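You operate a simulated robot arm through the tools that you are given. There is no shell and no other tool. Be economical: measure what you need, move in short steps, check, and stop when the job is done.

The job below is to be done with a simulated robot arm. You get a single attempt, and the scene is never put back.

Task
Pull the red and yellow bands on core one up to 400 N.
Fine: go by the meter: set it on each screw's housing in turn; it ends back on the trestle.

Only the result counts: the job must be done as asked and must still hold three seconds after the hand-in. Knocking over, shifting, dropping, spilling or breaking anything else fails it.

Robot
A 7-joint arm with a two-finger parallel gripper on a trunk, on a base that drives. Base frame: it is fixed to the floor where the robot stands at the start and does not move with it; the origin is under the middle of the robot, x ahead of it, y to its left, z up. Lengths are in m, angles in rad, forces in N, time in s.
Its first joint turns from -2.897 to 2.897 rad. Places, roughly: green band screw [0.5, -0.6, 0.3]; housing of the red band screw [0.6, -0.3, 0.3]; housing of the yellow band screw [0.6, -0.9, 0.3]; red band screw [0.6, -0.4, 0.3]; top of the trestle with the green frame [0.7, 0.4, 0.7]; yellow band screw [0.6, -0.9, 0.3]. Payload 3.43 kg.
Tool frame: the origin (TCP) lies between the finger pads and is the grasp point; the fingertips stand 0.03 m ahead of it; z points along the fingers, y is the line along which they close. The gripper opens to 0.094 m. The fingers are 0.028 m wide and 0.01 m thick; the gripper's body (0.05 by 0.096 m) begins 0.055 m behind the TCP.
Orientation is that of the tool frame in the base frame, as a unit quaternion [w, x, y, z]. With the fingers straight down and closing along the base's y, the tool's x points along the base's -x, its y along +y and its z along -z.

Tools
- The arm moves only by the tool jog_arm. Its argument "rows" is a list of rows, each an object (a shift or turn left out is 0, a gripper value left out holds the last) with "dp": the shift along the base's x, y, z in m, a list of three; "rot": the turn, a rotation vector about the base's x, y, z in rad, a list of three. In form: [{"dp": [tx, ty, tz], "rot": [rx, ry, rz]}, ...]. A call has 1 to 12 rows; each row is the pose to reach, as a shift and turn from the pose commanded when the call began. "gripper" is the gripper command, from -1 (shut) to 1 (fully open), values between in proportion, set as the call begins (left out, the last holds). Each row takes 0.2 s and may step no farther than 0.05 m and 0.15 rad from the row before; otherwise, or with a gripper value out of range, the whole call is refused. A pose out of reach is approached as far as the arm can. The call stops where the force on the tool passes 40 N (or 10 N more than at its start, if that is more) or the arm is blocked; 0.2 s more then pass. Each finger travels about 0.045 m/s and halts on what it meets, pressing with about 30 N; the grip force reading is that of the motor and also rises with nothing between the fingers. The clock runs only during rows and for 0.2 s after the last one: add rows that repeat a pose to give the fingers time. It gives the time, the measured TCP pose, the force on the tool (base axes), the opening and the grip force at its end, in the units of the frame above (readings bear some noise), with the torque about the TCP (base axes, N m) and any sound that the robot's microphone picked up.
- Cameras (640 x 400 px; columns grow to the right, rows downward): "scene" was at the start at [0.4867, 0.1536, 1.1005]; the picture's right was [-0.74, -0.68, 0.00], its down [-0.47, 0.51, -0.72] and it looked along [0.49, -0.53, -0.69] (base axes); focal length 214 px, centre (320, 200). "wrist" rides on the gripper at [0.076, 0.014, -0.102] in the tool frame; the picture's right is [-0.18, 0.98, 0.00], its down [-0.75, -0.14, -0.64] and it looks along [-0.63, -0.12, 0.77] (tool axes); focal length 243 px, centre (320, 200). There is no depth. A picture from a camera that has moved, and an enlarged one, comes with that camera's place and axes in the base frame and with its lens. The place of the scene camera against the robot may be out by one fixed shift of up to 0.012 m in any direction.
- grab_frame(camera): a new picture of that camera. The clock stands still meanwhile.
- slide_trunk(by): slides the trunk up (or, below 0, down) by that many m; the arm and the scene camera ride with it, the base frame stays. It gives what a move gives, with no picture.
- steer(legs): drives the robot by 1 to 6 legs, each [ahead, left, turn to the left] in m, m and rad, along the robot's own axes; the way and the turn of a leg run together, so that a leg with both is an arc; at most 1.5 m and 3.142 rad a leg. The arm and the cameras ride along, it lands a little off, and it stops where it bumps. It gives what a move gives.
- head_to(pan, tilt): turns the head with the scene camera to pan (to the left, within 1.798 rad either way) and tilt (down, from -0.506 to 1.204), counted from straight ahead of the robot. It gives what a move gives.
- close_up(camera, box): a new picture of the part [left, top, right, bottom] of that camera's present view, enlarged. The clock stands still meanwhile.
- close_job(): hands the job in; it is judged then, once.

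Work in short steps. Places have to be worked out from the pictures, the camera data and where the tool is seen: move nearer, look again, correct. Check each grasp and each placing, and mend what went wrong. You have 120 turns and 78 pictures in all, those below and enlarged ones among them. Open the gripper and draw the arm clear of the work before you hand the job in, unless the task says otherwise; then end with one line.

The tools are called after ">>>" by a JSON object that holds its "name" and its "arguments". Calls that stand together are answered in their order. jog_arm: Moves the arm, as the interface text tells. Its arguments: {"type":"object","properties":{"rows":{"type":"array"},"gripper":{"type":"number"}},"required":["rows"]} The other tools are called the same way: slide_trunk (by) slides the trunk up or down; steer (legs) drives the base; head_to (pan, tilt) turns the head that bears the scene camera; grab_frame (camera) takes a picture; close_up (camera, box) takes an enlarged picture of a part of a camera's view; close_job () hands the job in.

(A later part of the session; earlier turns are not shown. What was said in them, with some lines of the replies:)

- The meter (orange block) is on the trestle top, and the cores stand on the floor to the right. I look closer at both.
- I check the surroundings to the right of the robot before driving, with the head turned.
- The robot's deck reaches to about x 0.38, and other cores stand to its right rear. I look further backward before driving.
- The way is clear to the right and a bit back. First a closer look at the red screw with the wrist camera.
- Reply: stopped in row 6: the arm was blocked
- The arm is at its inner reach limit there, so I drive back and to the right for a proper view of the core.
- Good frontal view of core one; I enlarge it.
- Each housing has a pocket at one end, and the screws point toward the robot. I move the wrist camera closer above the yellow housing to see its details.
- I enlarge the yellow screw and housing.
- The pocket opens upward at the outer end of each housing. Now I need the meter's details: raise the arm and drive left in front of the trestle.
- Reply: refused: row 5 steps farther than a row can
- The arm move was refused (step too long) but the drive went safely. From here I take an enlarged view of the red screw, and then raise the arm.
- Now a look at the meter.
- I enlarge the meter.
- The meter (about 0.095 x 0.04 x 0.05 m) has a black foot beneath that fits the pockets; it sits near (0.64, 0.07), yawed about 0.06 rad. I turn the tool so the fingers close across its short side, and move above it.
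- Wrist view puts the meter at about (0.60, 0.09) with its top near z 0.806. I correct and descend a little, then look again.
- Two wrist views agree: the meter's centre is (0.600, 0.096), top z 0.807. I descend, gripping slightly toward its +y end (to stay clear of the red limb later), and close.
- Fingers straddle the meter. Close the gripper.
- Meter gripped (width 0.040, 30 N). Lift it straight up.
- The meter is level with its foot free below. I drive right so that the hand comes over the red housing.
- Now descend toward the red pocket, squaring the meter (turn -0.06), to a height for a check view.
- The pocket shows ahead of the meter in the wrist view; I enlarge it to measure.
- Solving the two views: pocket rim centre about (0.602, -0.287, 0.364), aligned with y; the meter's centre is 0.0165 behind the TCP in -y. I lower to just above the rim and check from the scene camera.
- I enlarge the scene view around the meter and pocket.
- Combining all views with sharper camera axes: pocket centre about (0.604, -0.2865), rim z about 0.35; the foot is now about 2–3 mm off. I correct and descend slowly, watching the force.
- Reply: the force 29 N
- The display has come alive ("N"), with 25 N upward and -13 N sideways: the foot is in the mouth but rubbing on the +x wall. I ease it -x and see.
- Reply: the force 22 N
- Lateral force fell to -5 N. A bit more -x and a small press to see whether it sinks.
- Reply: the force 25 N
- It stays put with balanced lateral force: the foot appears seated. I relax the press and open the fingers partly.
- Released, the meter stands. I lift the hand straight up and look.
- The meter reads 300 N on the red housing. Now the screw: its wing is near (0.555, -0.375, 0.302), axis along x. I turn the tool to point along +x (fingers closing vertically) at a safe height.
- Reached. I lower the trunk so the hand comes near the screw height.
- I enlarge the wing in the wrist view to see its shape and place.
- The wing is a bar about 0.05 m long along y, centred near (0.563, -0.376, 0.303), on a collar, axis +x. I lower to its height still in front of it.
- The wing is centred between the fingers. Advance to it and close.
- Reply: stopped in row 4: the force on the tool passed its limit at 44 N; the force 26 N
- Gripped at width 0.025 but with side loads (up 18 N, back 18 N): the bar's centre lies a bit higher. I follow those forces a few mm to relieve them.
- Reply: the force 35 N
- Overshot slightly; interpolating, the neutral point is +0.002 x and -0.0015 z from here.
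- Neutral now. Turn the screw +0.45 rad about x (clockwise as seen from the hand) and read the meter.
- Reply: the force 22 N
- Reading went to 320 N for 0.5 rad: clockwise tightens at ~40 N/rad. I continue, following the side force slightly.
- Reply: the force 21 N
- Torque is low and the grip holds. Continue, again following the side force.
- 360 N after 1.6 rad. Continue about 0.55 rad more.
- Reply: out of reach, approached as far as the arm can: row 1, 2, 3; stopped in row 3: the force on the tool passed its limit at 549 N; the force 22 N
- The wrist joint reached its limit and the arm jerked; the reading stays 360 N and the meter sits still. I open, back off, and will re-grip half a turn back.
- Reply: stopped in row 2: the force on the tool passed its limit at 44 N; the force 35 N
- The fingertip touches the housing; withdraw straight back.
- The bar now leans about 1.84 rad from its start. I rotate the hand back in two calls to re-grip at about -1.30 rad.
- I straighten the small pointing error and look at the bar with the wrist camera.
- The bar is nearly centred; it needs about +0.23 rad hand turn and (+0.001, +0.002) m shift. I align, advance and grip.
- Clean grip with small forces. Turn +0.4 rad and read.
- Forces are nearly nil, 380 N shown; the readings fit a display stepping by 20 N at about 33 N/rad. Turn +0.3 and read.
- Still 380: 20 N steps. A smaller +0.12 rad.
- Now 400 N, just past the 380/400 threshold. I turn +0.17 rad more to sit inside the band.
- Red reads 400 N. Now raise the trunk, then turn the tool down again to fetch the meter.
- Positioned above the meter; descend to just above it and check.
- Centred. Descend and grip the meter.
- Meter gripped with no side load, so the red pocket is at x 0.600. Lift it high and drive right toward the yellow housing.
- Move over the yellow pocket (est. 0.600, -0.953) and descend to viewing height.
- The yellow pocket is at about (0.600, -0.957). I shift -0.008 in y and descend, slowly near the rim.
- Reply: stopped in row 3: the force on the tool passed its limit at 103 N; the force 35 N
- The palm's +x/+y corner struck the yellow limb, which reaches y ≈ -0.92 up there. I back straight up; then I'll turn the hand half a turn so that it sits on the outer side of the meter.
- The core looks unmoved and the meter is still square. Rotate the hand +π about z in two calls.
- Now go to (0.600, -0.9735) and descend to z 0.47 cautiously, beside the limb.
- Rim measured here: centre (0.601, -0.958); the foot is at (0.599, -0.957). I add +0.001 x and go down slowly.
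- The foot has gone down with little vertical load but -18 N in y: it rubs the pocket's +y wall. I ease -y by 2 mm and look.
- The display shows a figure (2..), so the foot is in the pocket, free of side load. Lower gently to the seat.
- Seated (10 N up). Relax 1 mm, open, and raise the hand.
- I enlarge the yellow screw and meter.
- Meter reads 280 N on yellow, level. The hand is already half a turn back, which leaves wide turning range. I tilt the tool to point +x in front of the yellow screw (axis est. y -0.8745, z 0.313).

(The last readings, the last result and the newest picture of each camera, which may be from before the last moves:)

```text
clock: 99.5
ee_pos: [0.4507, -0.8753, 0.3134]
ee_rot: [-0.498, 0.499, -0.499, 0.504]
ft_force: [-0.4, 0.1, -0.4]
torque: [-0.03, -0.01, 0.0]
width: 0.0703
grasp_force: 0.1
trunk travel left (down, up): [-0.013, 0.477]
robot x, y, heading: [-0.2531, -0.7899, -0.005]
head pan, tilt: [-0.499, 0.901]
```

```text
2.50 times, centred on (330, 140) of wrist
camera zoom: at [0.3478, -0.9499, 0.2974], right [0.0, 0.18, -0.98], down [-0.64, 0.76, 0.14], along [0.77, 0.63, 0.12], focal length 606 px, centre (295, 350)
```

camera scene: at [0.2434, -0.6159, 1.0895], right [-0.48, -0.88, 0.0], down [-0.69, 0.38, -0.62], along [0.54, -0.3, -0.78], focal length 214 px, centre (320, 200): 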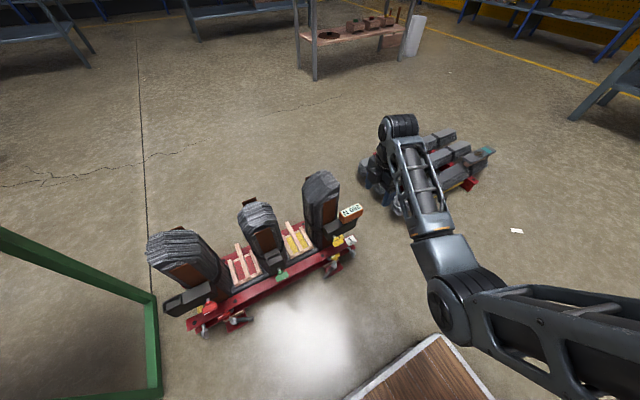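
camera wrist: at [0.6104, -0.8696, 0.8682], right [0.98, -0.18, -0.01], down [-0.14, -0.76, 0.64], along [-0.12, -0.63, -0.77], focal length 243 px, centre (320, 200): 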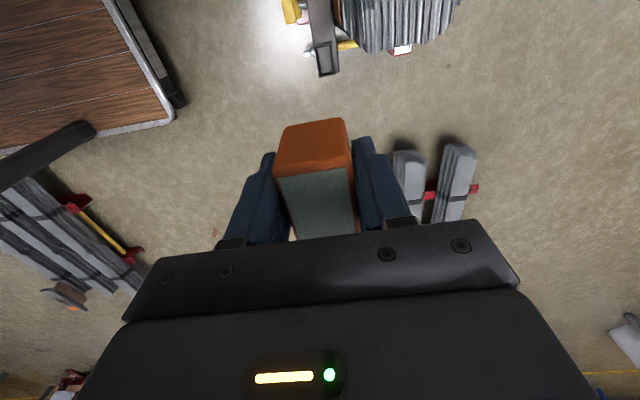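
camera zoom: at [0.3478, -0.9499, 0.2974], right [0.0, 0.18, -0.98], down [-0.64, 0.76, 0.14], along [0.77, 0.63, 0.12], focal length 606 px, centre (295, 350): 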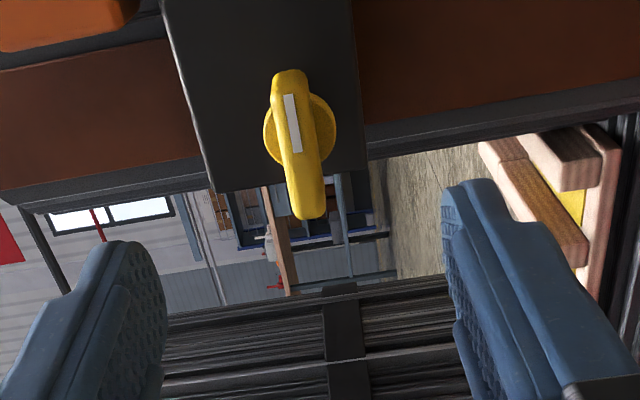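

The bar is aligned and almost centred. Advance (with +0.002 y, -0.001 z) and grip.

>>> {"name": "jog_arm", "arguments": {"rows": [{"dp": [0.03, 0.002, -0.001]}, {"dp": [0.065, 0.002, -0.001]}, {"dp": [0.09, 0.002, -0.001]}]}}

>>> {"name": "jog_arm", "arguments": {"rows": [{"dp": [0, 0, 0]}, {"dp": [0, 0, 0]}, {"dp": [0, 0, 0]}, {"dp": [0, 0, 0]}, {"dp": [0, 0, 0]}], "gripper": -1}}

```text
clock: 100.3
ee_pos: [0.5429, -0.8721, 0.3119]
ee_rot: [-0.498, 0.5, -0.499, 0.502]
ft_force: [1.0, -0.3, -0.5]
torque: [0.01, -0.01, -0.02]
width: 0.0705
grasp_force: 0.1
trunk travel left (down, up): [-0.013, 0.477]
robot x, y, heading: [-0.2562, -0.7935, -0.003]
head pan, tilt: [-0.499, 0.901]
```

```text
clock: 101.5
ee_pos: [0.5398, -0.8726, 0.3125]
ee_rot: [-0.498, 0.5, -0.499, 0.503]
ft_force: [1.1, 0.3, -3.3]
torque: [0.02, 0.09, -0.02]
width: 0.0249
grasp_force: 44.4
trunk travel left (down, up): [-0.013, 0.477]
robot x, y, heading: [-0.2569, -0.7929, -0.005]
head pan, tilt: [-0.499, 0.901]
```

Very clean grip. Turn +0.8 rad and read the meter.

>>> {"name": "jog_arm", "arguments": {"rows": [{"rot": [0.1, 0, 0]}, {"rot": [0.2, 0, 0]}, {"rot": [0.3, 0, 0]}, {"rot": [0.4, 0, 0]}, {"rot": [0.5, 0, 0]}, {"rot": [0.6, 0, 0]}, {"rot": [0.7, 0, 0]}, {"rot": [0.8, 0, 0]}]}}

>>> {"name": "grab_frame", "arguments": {"camera": "scene"}}

```text
clock: 103.3
ee_pos: [0.5412, -0.8718, 0.3124]
ee_rot: [0.654, -0.265, 0.656, -0.269]
ft_force: [8.1, -4.8, -4.7]
torque: [-0.04, 0.17, -0.13]
width: 0.0249
grasp_force: 45.3
trunk travel left (down, up): [-0.013, 0.477]
robot x, y, heading: [-0.2571, -0.7934, -0.005]
head pan, tilt: [-0.499, 0.901]
```

```text
16 pictures are left
camera scene: at [0.2434, -0.616, 0.8895], right [-0.48, -0.88, 0.0], down [-0.69, 0.38, -0.62], along [0.54, -0.3, -0.78], focal length 214 px, centre (320, 200)
```

scene: 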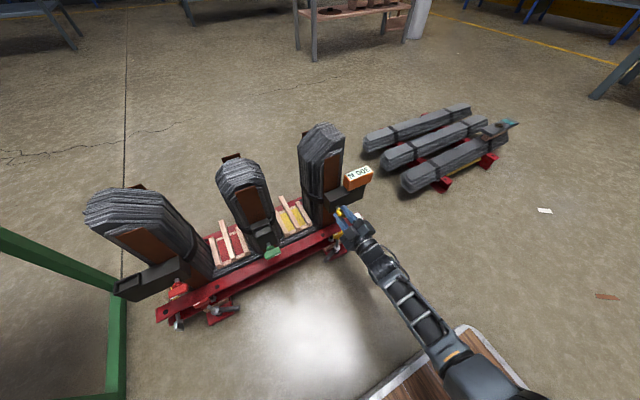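

It appears to read 300 N (rising). Turn 1.0 rad more and read closely.

>>> {"name": "jog_arm", "arguments": {"rows": [{"dp": [0, -0.0003, -0.0003], "rot": [0.1, 0, 0]}, {"rot": [0.2, 0, 0]}, {"rot": [0.3, 0, 0]}, {"rot": [0.4, 0, 0]}, {"rot": [0.5, 0, 0]}, {"rot": [0.6, 0, 0]}, {"rot": [0.7, 0, 0]}, {"rot": [0.8, 0, 0]}, {"rot": [0.9, 0, 0]}, {"rot": [1.0, 0, 0]}]}}

>>> {"name": "close_up", "arguments": {"camera": "scene", "box": [320, 150, 390, 220]}}

```text
clock: 105.5
ee_pos: [0.541, -0.8728, 0.3142]
ee_rot: [0.701, 0.082, 0.704, 0.078]
ft_force: [18.1, -16.5, -1.6]
torque: [0.0, 0.04, -0.34]
width: 0.0248
grasp_force: 44.8
trunk travel left (down, up): [-0.013, 0.477]
robot x, y, heading: [-0.2542, -0.7915, -0.003]
head pan, tilt: [-0.499, 0.901]
```

```text
5.71 times, centred on (355, 185) of scene
camera zoom: at [0.2434, -0.6161, 0.8895], right [-0.48, -0.88, 0.0], down [-0.69, 0.38, -0.62], along [0.54, -0.3, -0.78], focal length 1226 px, centre (120, 286)
```

zoom: 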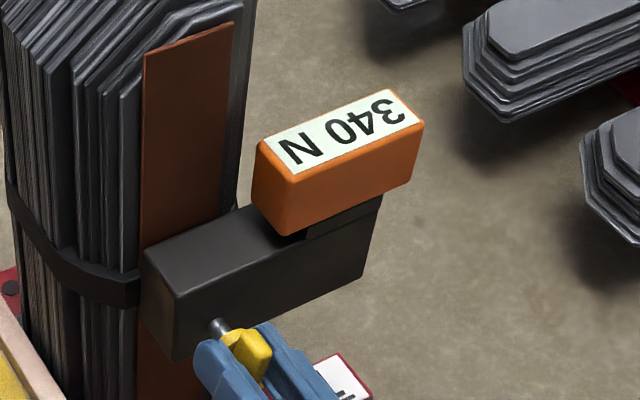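

340 N at 1.8 rad. Follow the screw inward slightly (+x) and turn 1.0 rad more.

>>> {"name": "jog_arm", "arguments": {"rows": [{"dp": [0.001, -0.001, 0], "rot": [0.1, 0, 0]}, {"dp": [0.001, -0.001, 0], "rot": [0.2, 0, 0]}, {"dp": [0.001, -0.001, 0], "rot": [0.3, 0, 0]}, {"dp": [0.001, -0.001, 0], "rot": [0.4, 0, 0]}, {"dp": [0.001, -0.001, 0], "rot": [0.5, 0, 0]}, {"dp": [0.0015, -0.001, 0], "rot": [0.6, 0, 0]}, {"dp": [0.0015, -0.001, 0], "rot": [0.7, 0, 0]}, {"dp": [0.0015, -0.001, 0], "rot": [0.8, 0, 0]}, {"dp": [0.0015, -0.001, 0], "rot": [0.9, 0, 0]}, {"dp": [0.0015, -0.001, 0], "rot": [1.0, 0, 0]}]}}

>>> {"name": "close_up", "arguments": {"camera": "scene", "box": [320, 150, 390, 220]}}

```text
clock: 107.7
ee_pos: [0.5428, -0.8727, 0.313]
ee_rot: [0.577, 0.407, 0.58, 0.406]
ft_force: [2.9, -8.9, 3.3]
torque: [-0.03, -0.03, -0.15]
width: 0.0247
grasp_force: 45.2
trunk travel left (down, up): [-0.013, 0.477]
robot x, y, heading: [-0.2556, -0.7907, -0.007]
head pan, tilt: [-0.499, 0.901]
```

```text
5.71 times, centred on (355, 185) of scene
camera zoom: at [0.2432, -0.616, 0.8896], right [-0.48, -0.88, 0.0], down [-0.69, 0.38, -0.62], along [0.54, -0.3, -0.78], focal length 1226 px, centre (120, 286)
```

zoom: 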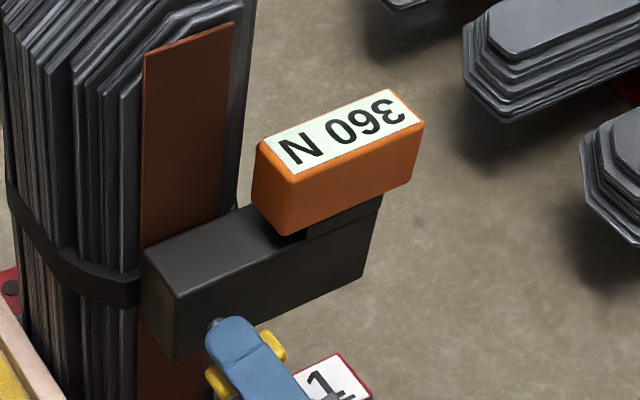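

360 N at 2.8 rad. Turn +0.7 rad.

>>> {"name": "jog_arm", "arguments": {"rows": [{"dp": [0.0002, -0.0005, 0], "rot": [0.1, 0, 0]}, {"dp": [0.0002, -0.0005, 0], "rot": [0.2, 0, 0]}, {"dp": [0.0002, -0.0005, 0], "rot": [0.3, 0, 0]}, {"dp": [0.0005, -0.0005, 0], "rot": [0.4, 0, 0]}, {"dp": [0.0005, -0.0005, 0], "rot": [0.5, 0, 0]}, {"dp": [0.0008, -0.0005, 0], "rot": [0.6, 0, 0]}, {"dp": [0.0008, -0.0005, 0], "rot": [0.7, 0, 0]}]}}

>>> {"name": "close_up", "arguments": {"camera": "scene", "box": [320, 150, 390, 220]}}

```text
clock: 109.3
ee_pos: [0.5426, -0.8735, 0.3116]
ee_rot: [0.401, 0.58, 0.407, 0.58]
ft_force: [-4.7, 1.1, -3.8]
torque: [0.01, -0.1, 0.3]
width: 0.0249
grasp_force: 44.8
trunk travel left (down, up): [-0.013, 0.477]
robot x, y, heading: [-0.2576, -0.794, -0.006]
head pan, tilt: [-0.499, 0.901]
```

```text
5.71 times, centred on (355, 185) of scene
camera zoom: at [0.2432, -0.6159, 0.8895], right [-0.48, -0.88, 0.0], down [-0.69, 0.38, -0.62], along [0.54, -0.3, -0.78], focal length 1226 px, centre (120, 286)
```

zoom: 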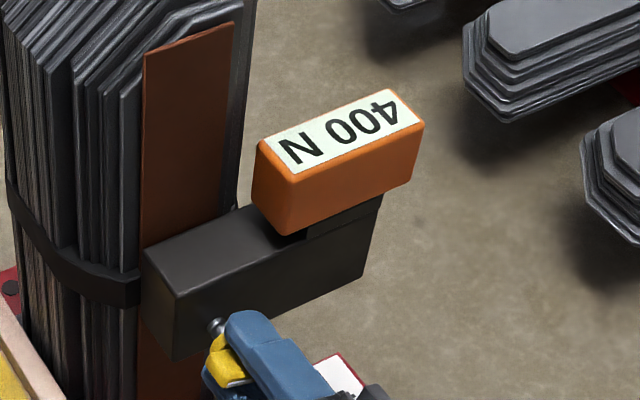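

400 N, just past the threshold by the trend. Turn +0.2 rad to sit inside the band, then release and back off.

>>> {"name": "jog_arm", "arguments": {"rows": [{"dp": [0, 0, 0], "rot": [0.1, 0, 0]}, {"dp": [0, 0, 0], "rot": [0.2, 0, 0]}, {"dp": [0, 0, 0], "rot": [0.2, 0, 0]}]}}

>>> {"name": "jog_arm", "arguments": {"rows": [{"dp": [0, 0, 0]}, {"dp": [0, 0, 0]}, {"dp": [0, 0, 0]}, {"dp": [-0.02, 0, 0]}, {"dp": [-0.05, 0, 0]}, {"dp": [-0.09, 0, 0]}], "gripper": 0.5}}

>>> {"name": "grab_frame", "arguments": {"camera": "scene"}}

```text
clock: 110.1
ee_pos: [0.5432, -0.8729, 0.3113]
ee_rot: [0.341, 0.618, 0.346, 0.618]
ft_force: [-6.3, 4.7, -6.3]
torque: [-0.05, 0.16, 0.02]
width: 0.0248
grasp_force: 44.7
trunk travel left (down, up): [-0.013, 0.477]
robot x, y, heading: [-0.2545, -0.7916, -0.01]
head pan, tilt: [-0.499, 0.901]
```

```text
clock: 111.5
ee_pos: [0.4522, -0.8741, 0.3122]
ee_rot: [0.342, 0.618, 0.345, 0.618]
ft_force: [0.5, 0.5, -0.8]
torque: [0.05, -0.01, 0.02]
width: 0.0704
grasp_force: 0.1
trunk travel left (down, up): [-0.013, 0.477]
robot x, y, heading: [-0.2571, -0.7903, -0.003]
head pan, tilt: [-0.499, 0.901]
```

```text
12 pictures are left
camera scene: at [0.2433, -0.6158, 0.8895], right [-0.48, -0.88, 0.0], down [-0.69, 0.38, -0.62], along [0.54, -0.3, -0.78], focal length 214 px, centre (320, 200)
```

scene: 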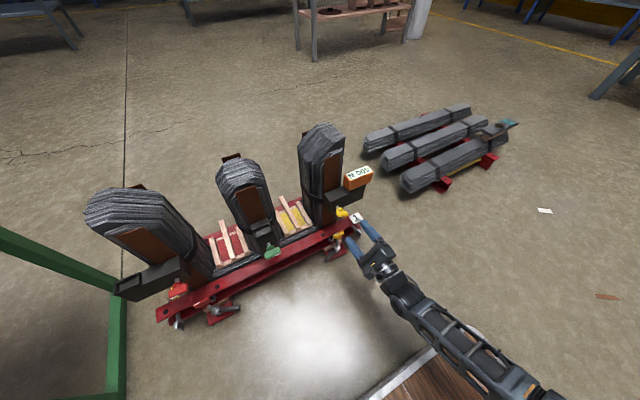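

I confirm the reading after release.

>>> {"name": "close_up", "arguments": {"camera": "scene", "box": [320, 150, 390, 220]}}

```text
5.71 times, centred on (355, 185) of scene
camera zoom: at [0.2433, -0.6158, 0.8895], right [-0.48, -0.88, 0.0], down [-0.69, 0.38, -0.62], along [0.54, -0.3, -0.78], focal length 1226 px, centre (120, 286)
```

zoom: 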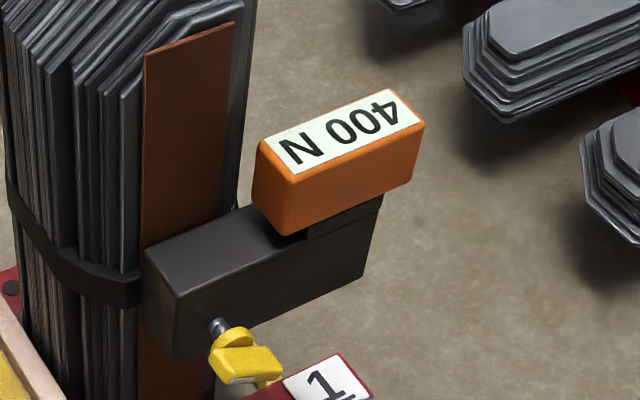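

Yellow holds 400 N. Now turn the hand back (-3.70 rad about x) so that it can grip the meter from the outer side, raise, and tilt down.

>>> {"name": "jog_arm", "arguments": {"rows": [{"rot": [-0.148, 0, 0]}, {"rot": [-0.296, 0, 0]}, {"rot": [-0.444, 0, 0]}, {"rot": [-0.592, 0, 0]}, {"rot": [-0.74, 0, 0]}, {"rot": [-0.888, 0, 0]}, {"rot": [-1.036, 0, 0]}, {"rot": [-1.184, 0, 0]}, {"rot": [-1.332, 0, 0]}, {"rot": [-1.48, 0, 0]}, {"rot": [-1.628, 0, 0]}, {"rot": [-1.776, 0, 0]}]}}

>>> {"name": "jog_arm", "arguments": {"rows": [{"rot": [-0.148, 0, 0]}, {"rot": [-0.296, 0, 0]}, {"rot": [-0.444, 0, 0]}, {"rot": [-0.592, 0, 0]}, {"rot": [-0.74, 0, 0]}, {"rot": [-0.888, 0, 0]}, {"rot": [-1.036, 0, 0]}, {"rot": [-1.184, 0, 0]}, {"rot": [-1.332, 0, 0]}, {"rot": [-1.48, 0, 0]}, {"rot": [-1.628, 0, 0]}, {"rot": [-1.776, 0, 0]}]}}

>>> {"name": "slide_trunk", "arguments": {"by": 0.2}}

>>> {"name": "jog_arm", "arguments": {"rows": [{"dp": [0, 0, 0.03], "rot": [-0.145, 0, 0]}, {"dp": [0, 0, 0.06], "rot": [-0.145, 0, 0]}, {"dp": [0, 0, 0.09], "rot": [-0.145, 0, 0]}]}}

```text
clock: 114.1
ee_pos: [0.4539, -0.8729, 0.3129]
ee_rot: [0.695, 0.121, 0.698, 0.121]
ft_force: [0.4, -0.2, 0.3]
torque: [-0.02, -0.01, -0.03]
width: 0.0704
grasp_force: 0.0
trunk travel left (down, up): [-0.013, 0.477]
robot x, y, heading: [-0.2529, -0.7925, -0.006]
head pan, tilt: [-0.499, 0.901]
```

```text
clock: 116.7
ee_pos: [0.4539, -0.8724, 0.3132]
ee_rot: [0.534, -0.461, 0.535, -0.465]
ft_force: [-0.3, 0.3, 0.6]
torque: [0.01, -0.02, -0.01]
width: 0.0707
grasp_force: 0.0
trunk travel left (down, up): [-0.013, 0.477]
robot x, y, heading: [-0.2553, -0.7921, -0.006]
head pan, tilt: [-0.499, 0.901]
```

```text
clock: 118.8
ee_pos: [0.4539, -0.8731, 0.5126]
ee_rot: [0.534, -0.462, 0.534, -0.465]
ft_force: [-0.3, -0.1, 0.2]
torque: [0.0, -0.02, -0.03]
width: 0.0705
grasp_force: 0.0
trunk travel left (down, up): [-0.213, 0.277]
robot x, y, heading: [-0.2538, -0.7907, -0.007]
head pan, tilt: [-0.499, 0.901]
```

```text
clock: 119.7
ee_pos: [0.4538, -0.8716, 0.6029]
ee_rot: [-0.5, 0.499, -0.5, 0.502]
ft_force: [-0.2, 0.2, 0.1]
torque: [0.01, 0.0, -0.02]
width: 0.0703
grasp_force: 0.0
trunk travel left (down, up): [-0.213, 0.277]
robot x, y, heading: [-0.2557, -0.7915, -0.01]
head pan, tilt: [-0.499, 0.901]
```

Tilt the tool down again, moving over the meter at (0.600, -0.9755).

>>> {"name": "jog_arm", "arguments": {"rows": [{"dp": [0, -0.02, 0], "rot": [0, 0.143, 0]}, {"dp": [0, -0.04, 0], "rot": [0, 0.286, 0]}, {"dp": [0.01, -0.06, 0], "rot": [0, 0.428, 0]}, {"dp": [0.02, -0.08, 0], "rot": [0, 0.571, 0]}, {"dp": [0.035, -0.095, 0], "rot": [0, 0.714, 0]}, {"dp": [0.05, -0.104, 0], "rot": [0, 0.857, 0]}, {"dp": [0.07, -0.104, 0], "rot": [0, 1.0, 0]}, {"dp": [0.09, -0.104, 0], "rot": [0, 1.142, 0]}, {"dp": [0.11, -0.104, 0], "rot": [0, 1.285, 0]}, {"dp": [0.13, -0.104, 0], "rot": [0, 1.428, 0]}, {"dp": [0.146, -0.104, 0], "rot": [0, 1.571, 0]}]}}

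>>> {"name": "jog_arm", "arguments": {"rows": [{"dp": [0, 0, -0.04]}, {"dp": [0, 0, -0.08]}, {"dp": [0, 0, -0.12]}]}}

>>> {"name": "grab_frame", "arguments": {"camera": "wrist"}}

```text
clock: 122.0
ee_pos: [0.5989, -0.978, 0.6022]
ee_rot: [0.001, 0.708, -0.707, 0.0]
ft_force: [-0.9, -0.5, 0.4]
torque: [0.01, 0.0, 0.01]
width: 0.0705
grasp_force: 0.0
trunk travel left (down, up): [-0.213, 0.277]
robot x, y, heading: [-0.2547, -0.7901, -0.004]
head pan, tilt: [-0.499, 0.901]
```

```text
clock: 122.8
ee_pos: [0.6, -0.978, 0.4804]
ee_rot: [0.0, 0.708, -0.707, 0.002]
ft_force: [0.1, -1.0, 0.2]
torque: [0.05, 0.01, 0.05]
width: 0.0703
grasp_force: 0.1
trunk travel left (down, up): [-0.213, 0.277]
robot x, y, heading: [-0.2557, -0.7928, -0.006]
head pan, tilt: [-0.499, 0.901]
```

```text
10 pictures are left
camera wrist: at [0.5855, -1.0535, 0.5829], right [-0.98, 0.18, 0.0], down [0.14, 0.76, 0.64], along [0.12, 0.63, -0.77], focal length 243 px, centre (320, 200)
```

wrist: 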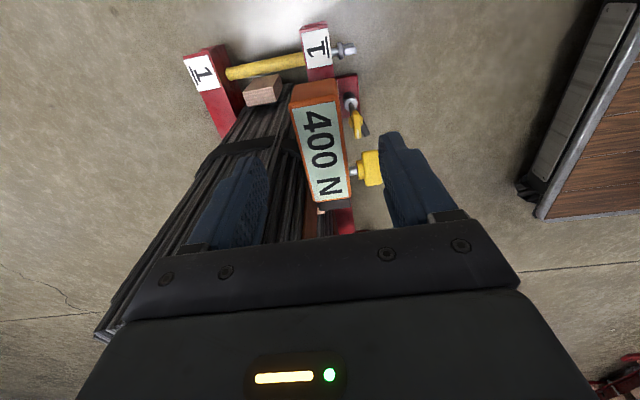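

Aligned; descend and grip the meter.

>>> {"name": "jog_arm", "arguments": {"rows": [{"dp": [0, 0.002, -0.04]}, {"dp": [0, 0.002, -0.07]}, {"dp": [0, 0.002, -0.084]}]}}

>>> {"name": "jog_arm", "arguments": {"rows": [{"dp": [0, 0, 0]}, {"dp": [0, 0, 0]}, {"dp": [0, 0, 0]}, {"dp": [0, 0, 0]}, {"dp": [0, 0, 0]}], "gripper": -1}}

>>> {"name": "jog_arm", "arguments": {"rows": [{"dp": [0, 0, 0.02]}, {"dp": [0, 0, 0.05]}, {"dp": [0, 0, 0.1]}, {"dp": [0, 0, 0.15]}, {"dp": [0, 0, 0.2]}, {"dp": [0, 0, 0.25]}, {"dp": [0, 0, 0.3]}, {"dp": [0, 0, 0.35]}, {"dp": [0, 0, 0.4]}]}}

```text
clock: 123.7
ee_pos: [0.599, -0.9764, 0.3975]
ee_rot: [0.001, 0.708, -0.707, 0.002]
ft_force: [-0.5, -0.2, -1.1]
torque: [0.0, 0.02, -0.01]
width: 0.0705
grasp_force: 0.1
trunk travel left (down, up): [-0.213, 0.277]
robot x, y, heading: [-0.2572, -0.79, -0.008]
head pan, tilt: [-0.499, 0.901]
```

```text
clock: 124.8
ee_pos: [0.601, -0.9751, 0.3981]
ee_rot: [0.0, 0.708, -0.706, 0.003]
ft_force: [1.1, 0.9, -0.6]
torque: [0.01, -0.02, 0.01]
width: 0.0398
grasp_force: 30.0
trunk travel left (down, up): [-0.213, 0.277]
robot x, y, heading: [-0.257, -0.7918, -0.007]
head pan, tilt: [-0.499, 0.901]
```

```text
clock: 126.8
ee_pos: [0.6003, -0.9749, 0.7981]
ee_rot: [0.001, 0.708, -0.706, 0.002]
ft_force: [-0.2, 0.1, -2.1]
torque: [-0.03, 0.0, -0.03]
width: 0.0403
grasp_force: 30.2
trunk travel left (down, up): [-0.213, 0.277]
robot x, y, heading: [-0.2534, -0.7932, -0.008]
head pan, tilt: [-0.499, 0.901]
```

Meter held. Rotate the hand back by -π about z at this height (two calls).

>>> {"name": "jog_arm", "arguments": {"rows": [{"rot": [0, 0, -0.143]}, {"rot": [0, 0, -0.286]}, {"rot": [0, 0, -0.428]}, {"rot": [0, 0, -0.571]}, {"rot": [0, 0, -0.714]}, {"rot": [0, 0, -0.857]}, {"rot": [0, 0, -1.0]}, {"rot": [0, 0, -1.142]}, {"rot": [0, 0, -1.285]}, {"rot": [0, 0, -1.428]}, {"rot": [0, 0, -1.571]}]}}

>>> {"name": "jog_arm", "arguments": {"rows": [{"rot": [0, 0, -0.143]}, {"rot": [0, 0, -0.286]}, {"rot": [0, 0, -0.428]}, {"rot": [0, 0, -0.571]}, {"rot": [0, 0, -0.714]}, {"rot": [0, 0, -0.857]}, {"rot": [0, 0, -1.0]}, {"rot": [0, 0, -1.142]}, {"rot": [0, 0, -1.285]}, {"rot": [0, 0, -1.428]}, {"rot": [0, 0, -1.571]}]}}

>>> {"name": "steer", "arguments": {"legs": [[0, 0.45, 0]]}}

```text
clock: 129.2
ee_pos: [0.5998, -0.9755, 0.7981]
ee_rot: [-0.003, 0.001, 1.0, -0.001]
ft_force: [-0.7, 0.2, -2.7]
torque: [-0.01, 0.04, 0.0]
width: 0.0401
grasp_force: 29.6
trunk travel left (down, up): [-0.213, 0.277]
robot x, y, heading: [-0.2579, -0.7935, -0.004]
head pan, tilt: [-0.499, 0.901]
```

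```text
clock: 131.7
ee_pos: [0.5995, -0.9758, 0.7985]
ee_rot: [-0.002, 0.708, 0.706, 0.001]
ft_force: [0.4, -0.2, -1.9]
torque: [0.04, 0.03, 0.02]
width: 0.0401
grasp_force: 30.3
trunk travel left (down, up): [-0.213, 0.277]
robot x, y, heading: [-0.256, -0.7946, -0.0]
head pan, tilt: [-0.499, 0.901]
```

```text
clock: 134.3
ee_pos: [0.6023, -0.526, 0.7976]
ee_rot: [-0.002, 0.705, 0.709, 0.0]
ft_force: [0.4, 0.1, -2.3]
torque: [0.02, 0.02, 0.0]
width: 0.0401
grasp_force: 29.7
trunk travel left (down, up): [-0.213, 0.277]
robot x, y, heading: [-0.2519, -0.3431, -0.004]
head pan, tilt: [-0.499, 0.901]
```

Move over the red pocket (TCP target 0.600, -0.269) and descend to z 0.44.

>>> {"name": "jog_arm", "arguments": {"rows": [{"dp": [-0.0015, 0.05, 0]}, {"dp": [-0.0015, 0.1, 0]}, {"dp": [-0.0015, 0.15, 0]}, {"dp": [-0.0015, 0.2, 0]}, {"dp": [-0.0015, 0.245, 0]}, {"dp": [-0.0015, 0.257, -0.04]}, {"dp": [-0.0015, 0.257, -0.08]}, {"dp": [-0.0015, 0.257, -0.12]}, {"dp": [-0.0015, 0.257, -0.16]}, {"dp": [-0.0015, 0.257, -0.2]}]}}

>>> {"name": "jog_arm", "arguments": {"rows": [{"dp": [0, 0, -0.04]}, {"dp": [0, 0, -0.08]}, {"dp": [0, 0, -0.11]}, {"dp": [0, 0, -0.14]}, {"dp": [0, 0, -0.15]}]}}

```text
clock: 136.6
ee_pos: [0.6015, -0.2698, 0.5988]
ee_rot: [-0.002, 0.706, 0.709, 0.001]
ft_force: [0.6, -1.0, -3.1]
torque: [0.03, -0.02, -0.03]
width: 0.04
grasp_force: 30.7
trunk travel left (down, up): [-0.213, 0.277]
robot x, y, heading: [-0.2535, -0.3481, -0.003]
head pan, tilt: [-0.499, 0.901]
```

```text
clock: 137.8
ee_pos: [0.6006, -0.2678, 0.4466]
ee_rot: [-0.003, 0.706, 0.709, 0.0]
ft_force: [0.5, 1.0, -2.0]
torque: [0.07, -0.03, 0.02]
width: 0.0403
grasp_force: 30.3
trunk travel left (down, up): [-0.213, 0.277]
robot x, y, heading: [-0.2536, -0.3463, 0.003]
head pan, tilt: [-0.499, 0.901]
```

Slowly down into the pocket, watching forces.

>>> {"name": "jog_arm", "arguments": {"rows": [{"dp": [0, 0, -0.01]}, {"dp": [0, 0, -0.02]}, {"dp": [0, 0, -0.028]}, {"dp": [0, 0, -0.034]}, {"dp": [0, 0, -0.039]}, {"dp": [0, 0, -0.043]}]}}

```text
clock: 139.2
ee_pos: [0.6008, -0.2692, 0.4062]
ee_rot: [-0.003, 0.706, 0.708, 0.001]
ft_force: [0.4, 0.7, -3.1]
torque: [0.01, 0.02, -0.02]
width: 0.0403
grasp_force: 30.3
trunk travel left (down, up): [-0.213, 0.277]
robot x, y, heading: [-0.2527, -0.345, 0.006]
head pan, tilt: [-0.499, 0.901]
```

No contact yet; keep going in small steps.

>>> {"name": "jog_arm", "arguments": {"rows": [{"dp": [0, 0, -0.003]}, {"dp": [0, 0, -0.006]}, {"dp": [0, 0, -0.008]}]}}

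```text
clock: 139.9
ee_pos: [0.6009, -0.2696, 0.3983]
ee_rot: [-0.002, 0.705, 0.709, 0.001]
ft_force: [-3.3, -0.2, 8.6]
torque: [-0.14, 0.1, -0.08]
width: 0.04
grasp_force: 30.6
trunk travel left (down, up): [-0.213, 0.277]
robot x, y, heading: [-0.253, -0.347, 0.0]
head pan, tilt: [-0.499, 0.901]
```

Seated. Release, lift, and read.

>>> {"name": "jog_arm", "arguments": {"rows": [{"dp": [0, 0, 0.001]}, {"dp": [0, 0, 0.001]}, {"dp": [0, 0, 0.001]}, {"dp": [0, 0, 0.001]}, {"dp": [0, 0, 0.001]}], "gripper": 0.5}}

>>> {"name": "jog_arm", "arguments": {"rows": [{"dp": [0, 0, 0.03]}, {"dp": [0, 0, 0.06]}, {"dp": [0, 0, 0.085]}]}}

>>> {"name": "grab_frame", "arguments": {"camera": "wrist"}}

```text
clock: 141.2
ee_pos: [0.6004, -0.2681, 0.3983]
ee_rot: [-0.002, 0.705, 0.709, 0.0]
ft_force: [0.1, 0.7, -0.5]
torque: [-0.01, 0.04, -0.04]
width: 0.0703
grasp_force: 0.1
trunk travel left (down, up): [-0.213, 0.277]
robot x, y, heading: [-0.2534, -0.3427, 0.002]
head pan, tilt: [-0.499, 0.901]
```

```text
clock: 141.9
ee_pos: [0.5986, -0.2683, 0.4832]
ee_rot: [-0.003, 0.705, 0.709, 0.0]
ft_force: [0.3, 0.1, -0.7]
torque: [0.03, 0.01, 0.05]
width: 0.0706
grasp_force: 0.1
trunk travel left (down, up): [-0.213, 0.277]
robot x, y, heading: [-0.2522, -0.3444, 0.001]
head pan, tilt: [-0.499, 0.901]
```

```text
9 pictures are left
camera wrist: at [0.6138, -0.1919, 0.5846], right [0.98, -0.18, 0.0], down [-0.13, -0.76, 0.64], along [-0.12, -0.63, -0.77], focal length 243 px, centre (320, 200)
```

wrist: 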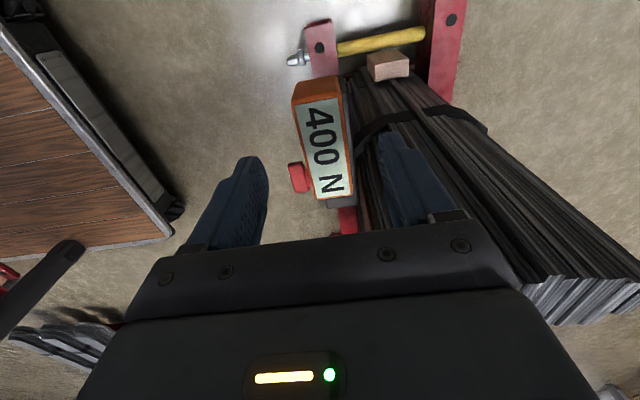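

Red still reads 400 N with yellow tightened. Fetch the meter: descend, grip, lift high.

>>> {"name": "jog_arm", "arguments": {"rows": [{"dp": [0.001, 0, -0.04]}, {"dp": [0.001, 0, -0.07]}, {"dp": [0.001, 0, -0.084]}]}}

>>> {"name": "jog_arm", "arguments": {"rows": [{"dp": [0, 0, 0]}, {"dp": [0, 0, 0]}, {"dp": [0, 0, 0]}, {"dp": [0, 0, 0]}, {"dp": [0, 0, 0]}], "gripper": -1}}

>>> {"name": "jog_arm", "arguments": {"rows": [{"dp": [0, 0, 0.02]}, {"dp": [0, 0, 0.05]}, {"dp": [0, 0, 0.1]}, {"dp": [0, 0, 0.15]}, {"dp": [0, 0, 0.2]}, {"dp": [0, 0, 0.25]}, {"dp": [0, 0, 0.3]}, {"dp": [0, 0, 0.35]}, {"dp": [0, 0, 0.4]}, {"dp": [0, 0, 0.45]}, {"dp": [0, 0, 0.5]}, {"dp": [0, 0, 0.54]}]}}

```text
clock: 142.8
ee_pos: [0.6027, -0.269, 0.3987]
ee_rot: [-0.002, 0.705, 0.709, 0.0]
ft_force: [-0.3, 0.7, -0.9]
torque: [0.02, -0.02, 0.04]
width: 0.0704
grasp_force: 0.0
trunk travel left (down, up): [-0.213, 0.277]
robot x, y, heading: [-0.2542, -0.3482, -0.001]
head pan, tilt: [-0.499, 0.901]
```

```text
clock: 143.9
ee_pos: [0.6034, -0.2687, 0.3999]
ee_rot: [-0.002, 0.705, 0.709, -0.001]
ft_force: [1.1, 0.6, -0.1]
torque: [0.04, 0.0, -0.02]
width: 0.0401
grasp_force: 30.0
trunk travel left (down, up): [-0.213, 0.277]
robot x, y, heading: [-0.2525, -0.344, -0.007]
head pan, tilt: [-0.499, 0.901]
```

```text
clock: 146.6
ee_pos: [0.6032, -0.2681, 0.9408]
ee_rot: [-0.003, 0.705, 0.709, 0.0]
ft_force: [0.9, -0.4, -2.7]
torque: [0.01, 0.03, -0.02]
width: 0.04
grasp_force: 29.9
trunk travel left (down, up): [-0.213, 0.277]
robot x, y, heading: [-0.2551, -0.3427, -0.002]
head pan, tilt: [-0.499, 0.901]
```

Drive left back in front of the trestle.

>>> {"name": "steer", "arguments": {"legs": [[0, 0.39, 0]]}}

>>> {"name": "head_to", "arguments": {"pan": 0.0, "tilt": 0.9}}

>>> {"name": "grab_frame", "arguments": {"camera": "scene"}}

```text
clock: 149.0
ee_pos: [0.6014, 0.1193, 0.9401]
ee_rot: [-0.002, 0.705, 0.709, 0.0]
ft_force: [0.0, 0.1, -2.3]
torque: [0.08, 0.01, -0.02]
width: 0.0402
grasp_force: 29.3
trunk travel left (down, up): [-0.213, 0.277]
robot x, y, heading: [-0.2568, 0.0443, -0.002]
head pan, tilt: [-0.499, 0.901]
```

```text
clock: 149.9
ee_pos: [0.6032, 0.1205, 0.9406]
ee_rot: [-0.003, 0.706, 0.709, 0.0]
ft_force: [0.1, 0.0, -1.4]
torque: [0.03, -0.01, 0.01]
width: 0.0397
grasp_force: 29.8
trunk travel left (down, up): [-0.213, 0.277]
robot x, y, heading: [-0.255, 0.0431, 0.0]
head pan, tilt: [0.0, 0.901]
```

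```text
8 pictures are left
camera scene: at [0.2542, 0.2565, 1.0895], right [0.0, -1.0, 0.0], down [-0.78, 0.0, -0.62], along [0.62, 0.0, -0.78], focal length 214 px, centre (320, 200)
```

scene: 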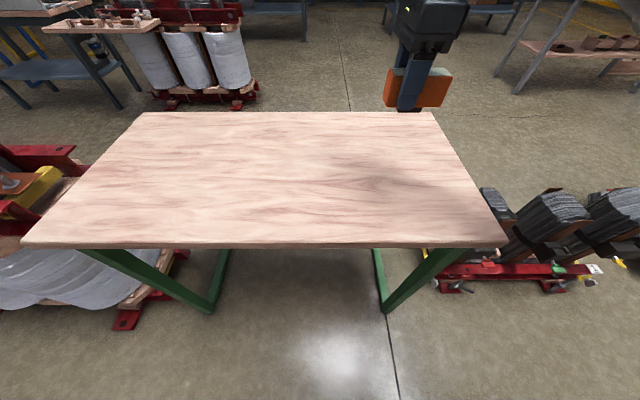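

Over the trestle. Restore the original spot and yaw, descend to just above the top.

>>> {"name": "jog_arm", "arguments": {"rows": [{"dp": [-0.002, -0.005, -0.04], "rot": [0, 0, 0.03]}, {"dp": [-0.002, -0.01, -0.08], "rot": [0, 0, 0.06]}, {"dp": [-0.002, -0.013, -0.11], "rot": [0, 0, 0.06]}, {"dp": [-0.002, -0.013, -0.13], "rot": [0, 0, 0.06]}, {"dp": [-0.002, -0.013, -0.142], "rot": [0, 0, 0.06]}]}}

>>> {"name": "jog_arm", "arguments": {"rows": [{"dp": [0, 0, -0.003]}, {"dp": [0, 0, -0.006]}, {"dp": [0, 0, -0.009]}]}}

```text
clock: 151.1
ee_pos: [0.6, 0.1059, 0.7974]
ee_rot: [-0.003, 0.684, 0.729, 0.0]
ft_force: [-0.2, 0.0, -1.6]
torque: [0.06, -0.02, 0.01]
width: 0.0402
grasp_force: 30.0
trunk travel left (down, up): [-0.213, 0.277]
robot x, y, heading: [-0.2527, 0.0451, -0.003]
head pan, tilt: [0.0, 0.901]
```

```text
clock: 151.9
ee_pos: [0.6005, 0.1058, 0.7881]
ee_rot: [-0.002, 0.684, 0.729, 0.001]
ft_force: [0.5, -0.2, -2.9]
torque: [0.02, 0.0, 0.02]
width: 0.0404
grasp_force: 29.6
trunk travel left (down, up): [-0.213, 0.277]
robot x, y, heading: [-0.2533, 0.0461, -0.001]
head pan, tilt: [0.0, 0.901]
```

Not yet touching; lower 1 mm at a time until contact.

>>> {"name": "jog_arm", "arguments": {"rows": [{"dp": [0, 0, -0.001]}, {"dp": [0, 0, -0.002]}, {"dp": [0, 0, -0.003]}]}}

```text
clock: 152.7
ee_pos: [0.6007, 0.1065, 0.7859]
ee_rot: [-0.003, 0.684, 0.73, 0.0]
ft_force: [-1.0, -0.6, -2.1]
torque: [0.06, 0.01, 0.01]
width: 0.0401
grasp_force: 30.0
trunk travel left (down, up): [-0.213, 0.277]
robot x, y, heading: [-0.2509, 0.0454, -0.003]
head pan, tilt: [0.0, 0.901]
```

>>> {"name": "jog_arm", "arguments": {"rows": [{"dp": [0, 0, -0.0015]}, {"dp": [0, 0, -0.003]}, {"dp": [0, 0, -0.004]}]}}

>>> {"name": "close_up", "arguments": {"camera": "scene", "box": [365, 128, 445, 188]}}

```text
clock: 153.5
ee_pos: [0.6, 0.1071, 0.7856]
ee_rot: [-0.001, 0.684, 0.73, 0.002]
ft_force: [-6.3, -2.0, 25.1]
torque: [-0.05, 0.19, 0.0]
width: 0.0406
grasp_force: 29.8
trunk travel left (down, up): [-0.213, 0.277]
robot x, y, heading: [-0.2506, 0.0475, -0.001]
head pan, tilt: [0.0, 0.901]
```

```text
6.67 times, centred on (405, 158) of scene
camera zoom: at [0.2534, 0.2564, 1.0903], right [0.0, -1.0, 0.0], down [-0.78, 0.0, -0.62], along [0.62, 0.0, -0.78], focal length 1430 px, centre (-247, 480)
```

zoom: 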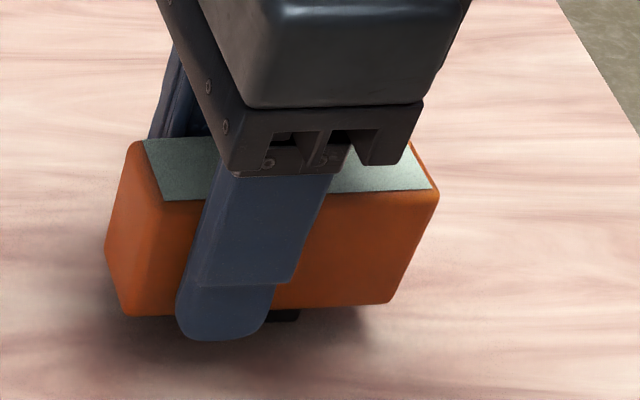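

The foot now stands on the top (25 N up). Relieve 3 mm of press, open, and lift away.

>>> {"name": "jog_arm", "arguments": {"rows": [{"dp": [0, 0, 0.001]}, {"dp": [0, 0, 0.002]}, {"dp": [0, 0, 0.0025]}]}}

>>> {"name": "jog_arm", "arguments": {"rows": [{"dp": [0, 0, 0]}, {"dp": [0, 0, 0]}, {"dp": [0, 0, 0]}, {"dp": [0, 0, 0]}, {"dp": [0, 0, 0]}], "gripper": 0.6}}

>>> {"name": "jog_arm", "arguments": {"rows": [{"dp": [0, 0, 0.03]}, {"dp": [0, 0, 0.07]}, {"dp": [0, 0, 0.12]}, {"dp": [0, 0, 0.16]}, {"dp": [0, -0.05, 0.17]}, {"dp": [-0.02, -0.09, 0.17]}]}}

>>> {"name": "grab_frame", "arguments": {"camera": "scene"}}

```text
clock: 154.3
ee_pos: [0.601, 0.1072, 0.7845]
ee_rot: [-0.003, 0.684, 0.73, 0.0]
ft_force: [-0.3, 0.1, 9.2]
torque: [0.03, -0.1, -0.01]
width: 0.0402
grasp_force: 29.8
trunk travel left (down, up): [-0.213, 0.277]
robot x, y, heading: [-0.2542, 0.0415, -0.001]
head pan, tilt: [0.0, 0.901]
```

```text
clock: 155.5
ee_pos: [0.6007, 0.1079, 0.7836]
ee_rot: [-0.003, 0.684, 0.729, 0.0]
ft_force: [-0.2, -0.4, 0.2]
torque: [0.01, -0.01, 0.02]
width: 0.0752
grasp_force: 0.1
trunk travel left (down, up): [-0.213, 0.277]
robot x, y, heading: [-0.2528, 0.0451, -0.001]
head pan, tilt: [0.0, 0.901]
```

```text
refused: row 5 steps farther than a row can; nothing moved
```

```text
6 pictures are left
camera scene: at [0.2541, 0.2565, 1.0895], right [0.0, -1.0, 0.0], down [-0.78, 0.0, -0.62], along [0.62, 0.0, -0.78], focal length 214 px, centre (320, 200)
```

scene: 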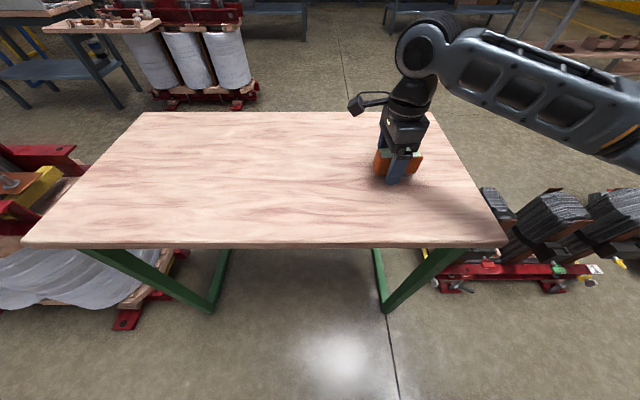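

The meter is released; the lift was refused for step size, so I lift again with shorter steps.

>>> {"name": "jog_arm", "arguments": {"rows": [{"dp": [0, 0, 0.03]}, {"dp": [0, 0, 0.07]}, {"dp": [0, 0, 0.11]}, {"dp": [0, 0, 0.15]}, {"dp": [0, 0, 0.19]}, {"dp": [0, -0.04, 0.19]}, {"dp": [0, -0.08, 0.19]}, {"dp": [0, -0.12, 0.19]}]}}

>>> {"name": "grab_frame", "arguments": {"camera": "scene"}}

>>> {"name": "close_up", "arguments": {"camera": "scene", "box": [365, 128, 445, 188]}}

```text
clock: 157.3
ee_pos: [0.5979, -0.0109, 0.9753]
ee_rot: [-0.002, 0.683, 0.73, 0.0]
ft_force: [0.0, 1.1, 0.0]
torque: [-0.03, -0.02, -0.03]
width: 0.0752
grasp_force: 0.1
trunk travel left (down, up): [-0.213, 0.277]
robot x, y, heading: [-0.2499, 0.0412, -0.003]
head pan, tilt: [0.0, 0.901]
```

```text
5 pictures are left
camera scene: at [0.2541, 0.2572, 1.0895], right [0.0, -1.0, 0.0], down [-0.78, 0.0, -0.62], along [0.62, 0.0, -0.78], focal length 214 px, centre (320, 200)
```

scene: 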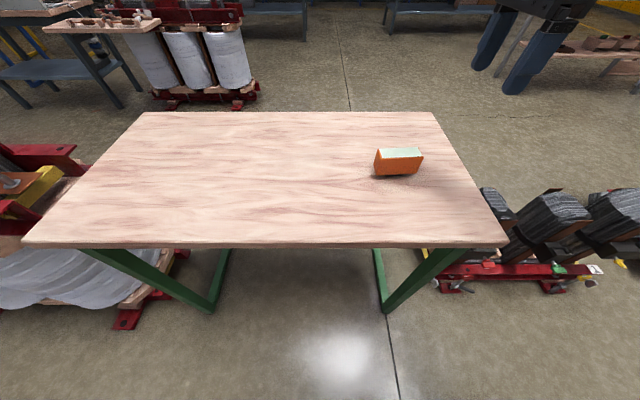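

```text
6.67 times, centred on (405, 158) of scene
camera zoom: at [0.2541, 0.2572, 1.0895], right [0.0, -1.0, 0.0], down [-0.78, 0.0, -0.62], along [0.62, 0.0, -0.78], focal length 1430 px, centre (-247, 480)
```

zoom: 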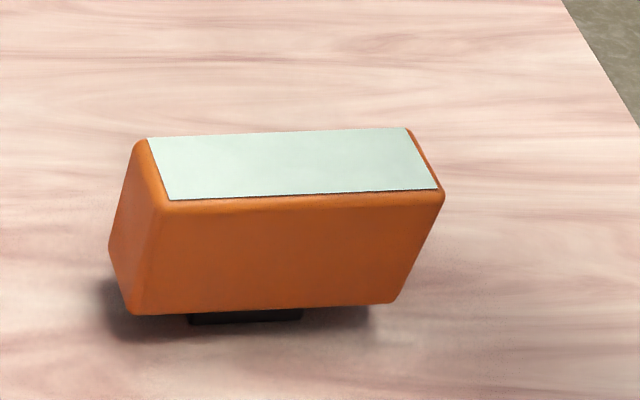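

The meter stands level on the trestle where it began, the gripper is open and the arm is clear; both bands last read 400 N. Handing in.

>>> {"name": "close_job", "arguments": {}}

```text
The job is handed in.
```

The red and yellow bands on core one both read 400 N on the meter, and red still read 400 N when I rechecked it after tightening yellow. The meter only shows 20 N steps, so each band may be up to about 10 N off. It is back on the trestle where it started. While carrying the meter to the yellow housing, the hand struck the yellow limb at about 103 N, and while turning the red screw the wrist reached its joint limit and jerked (549 N on the tool). The pictures showed nothing moved after either one.
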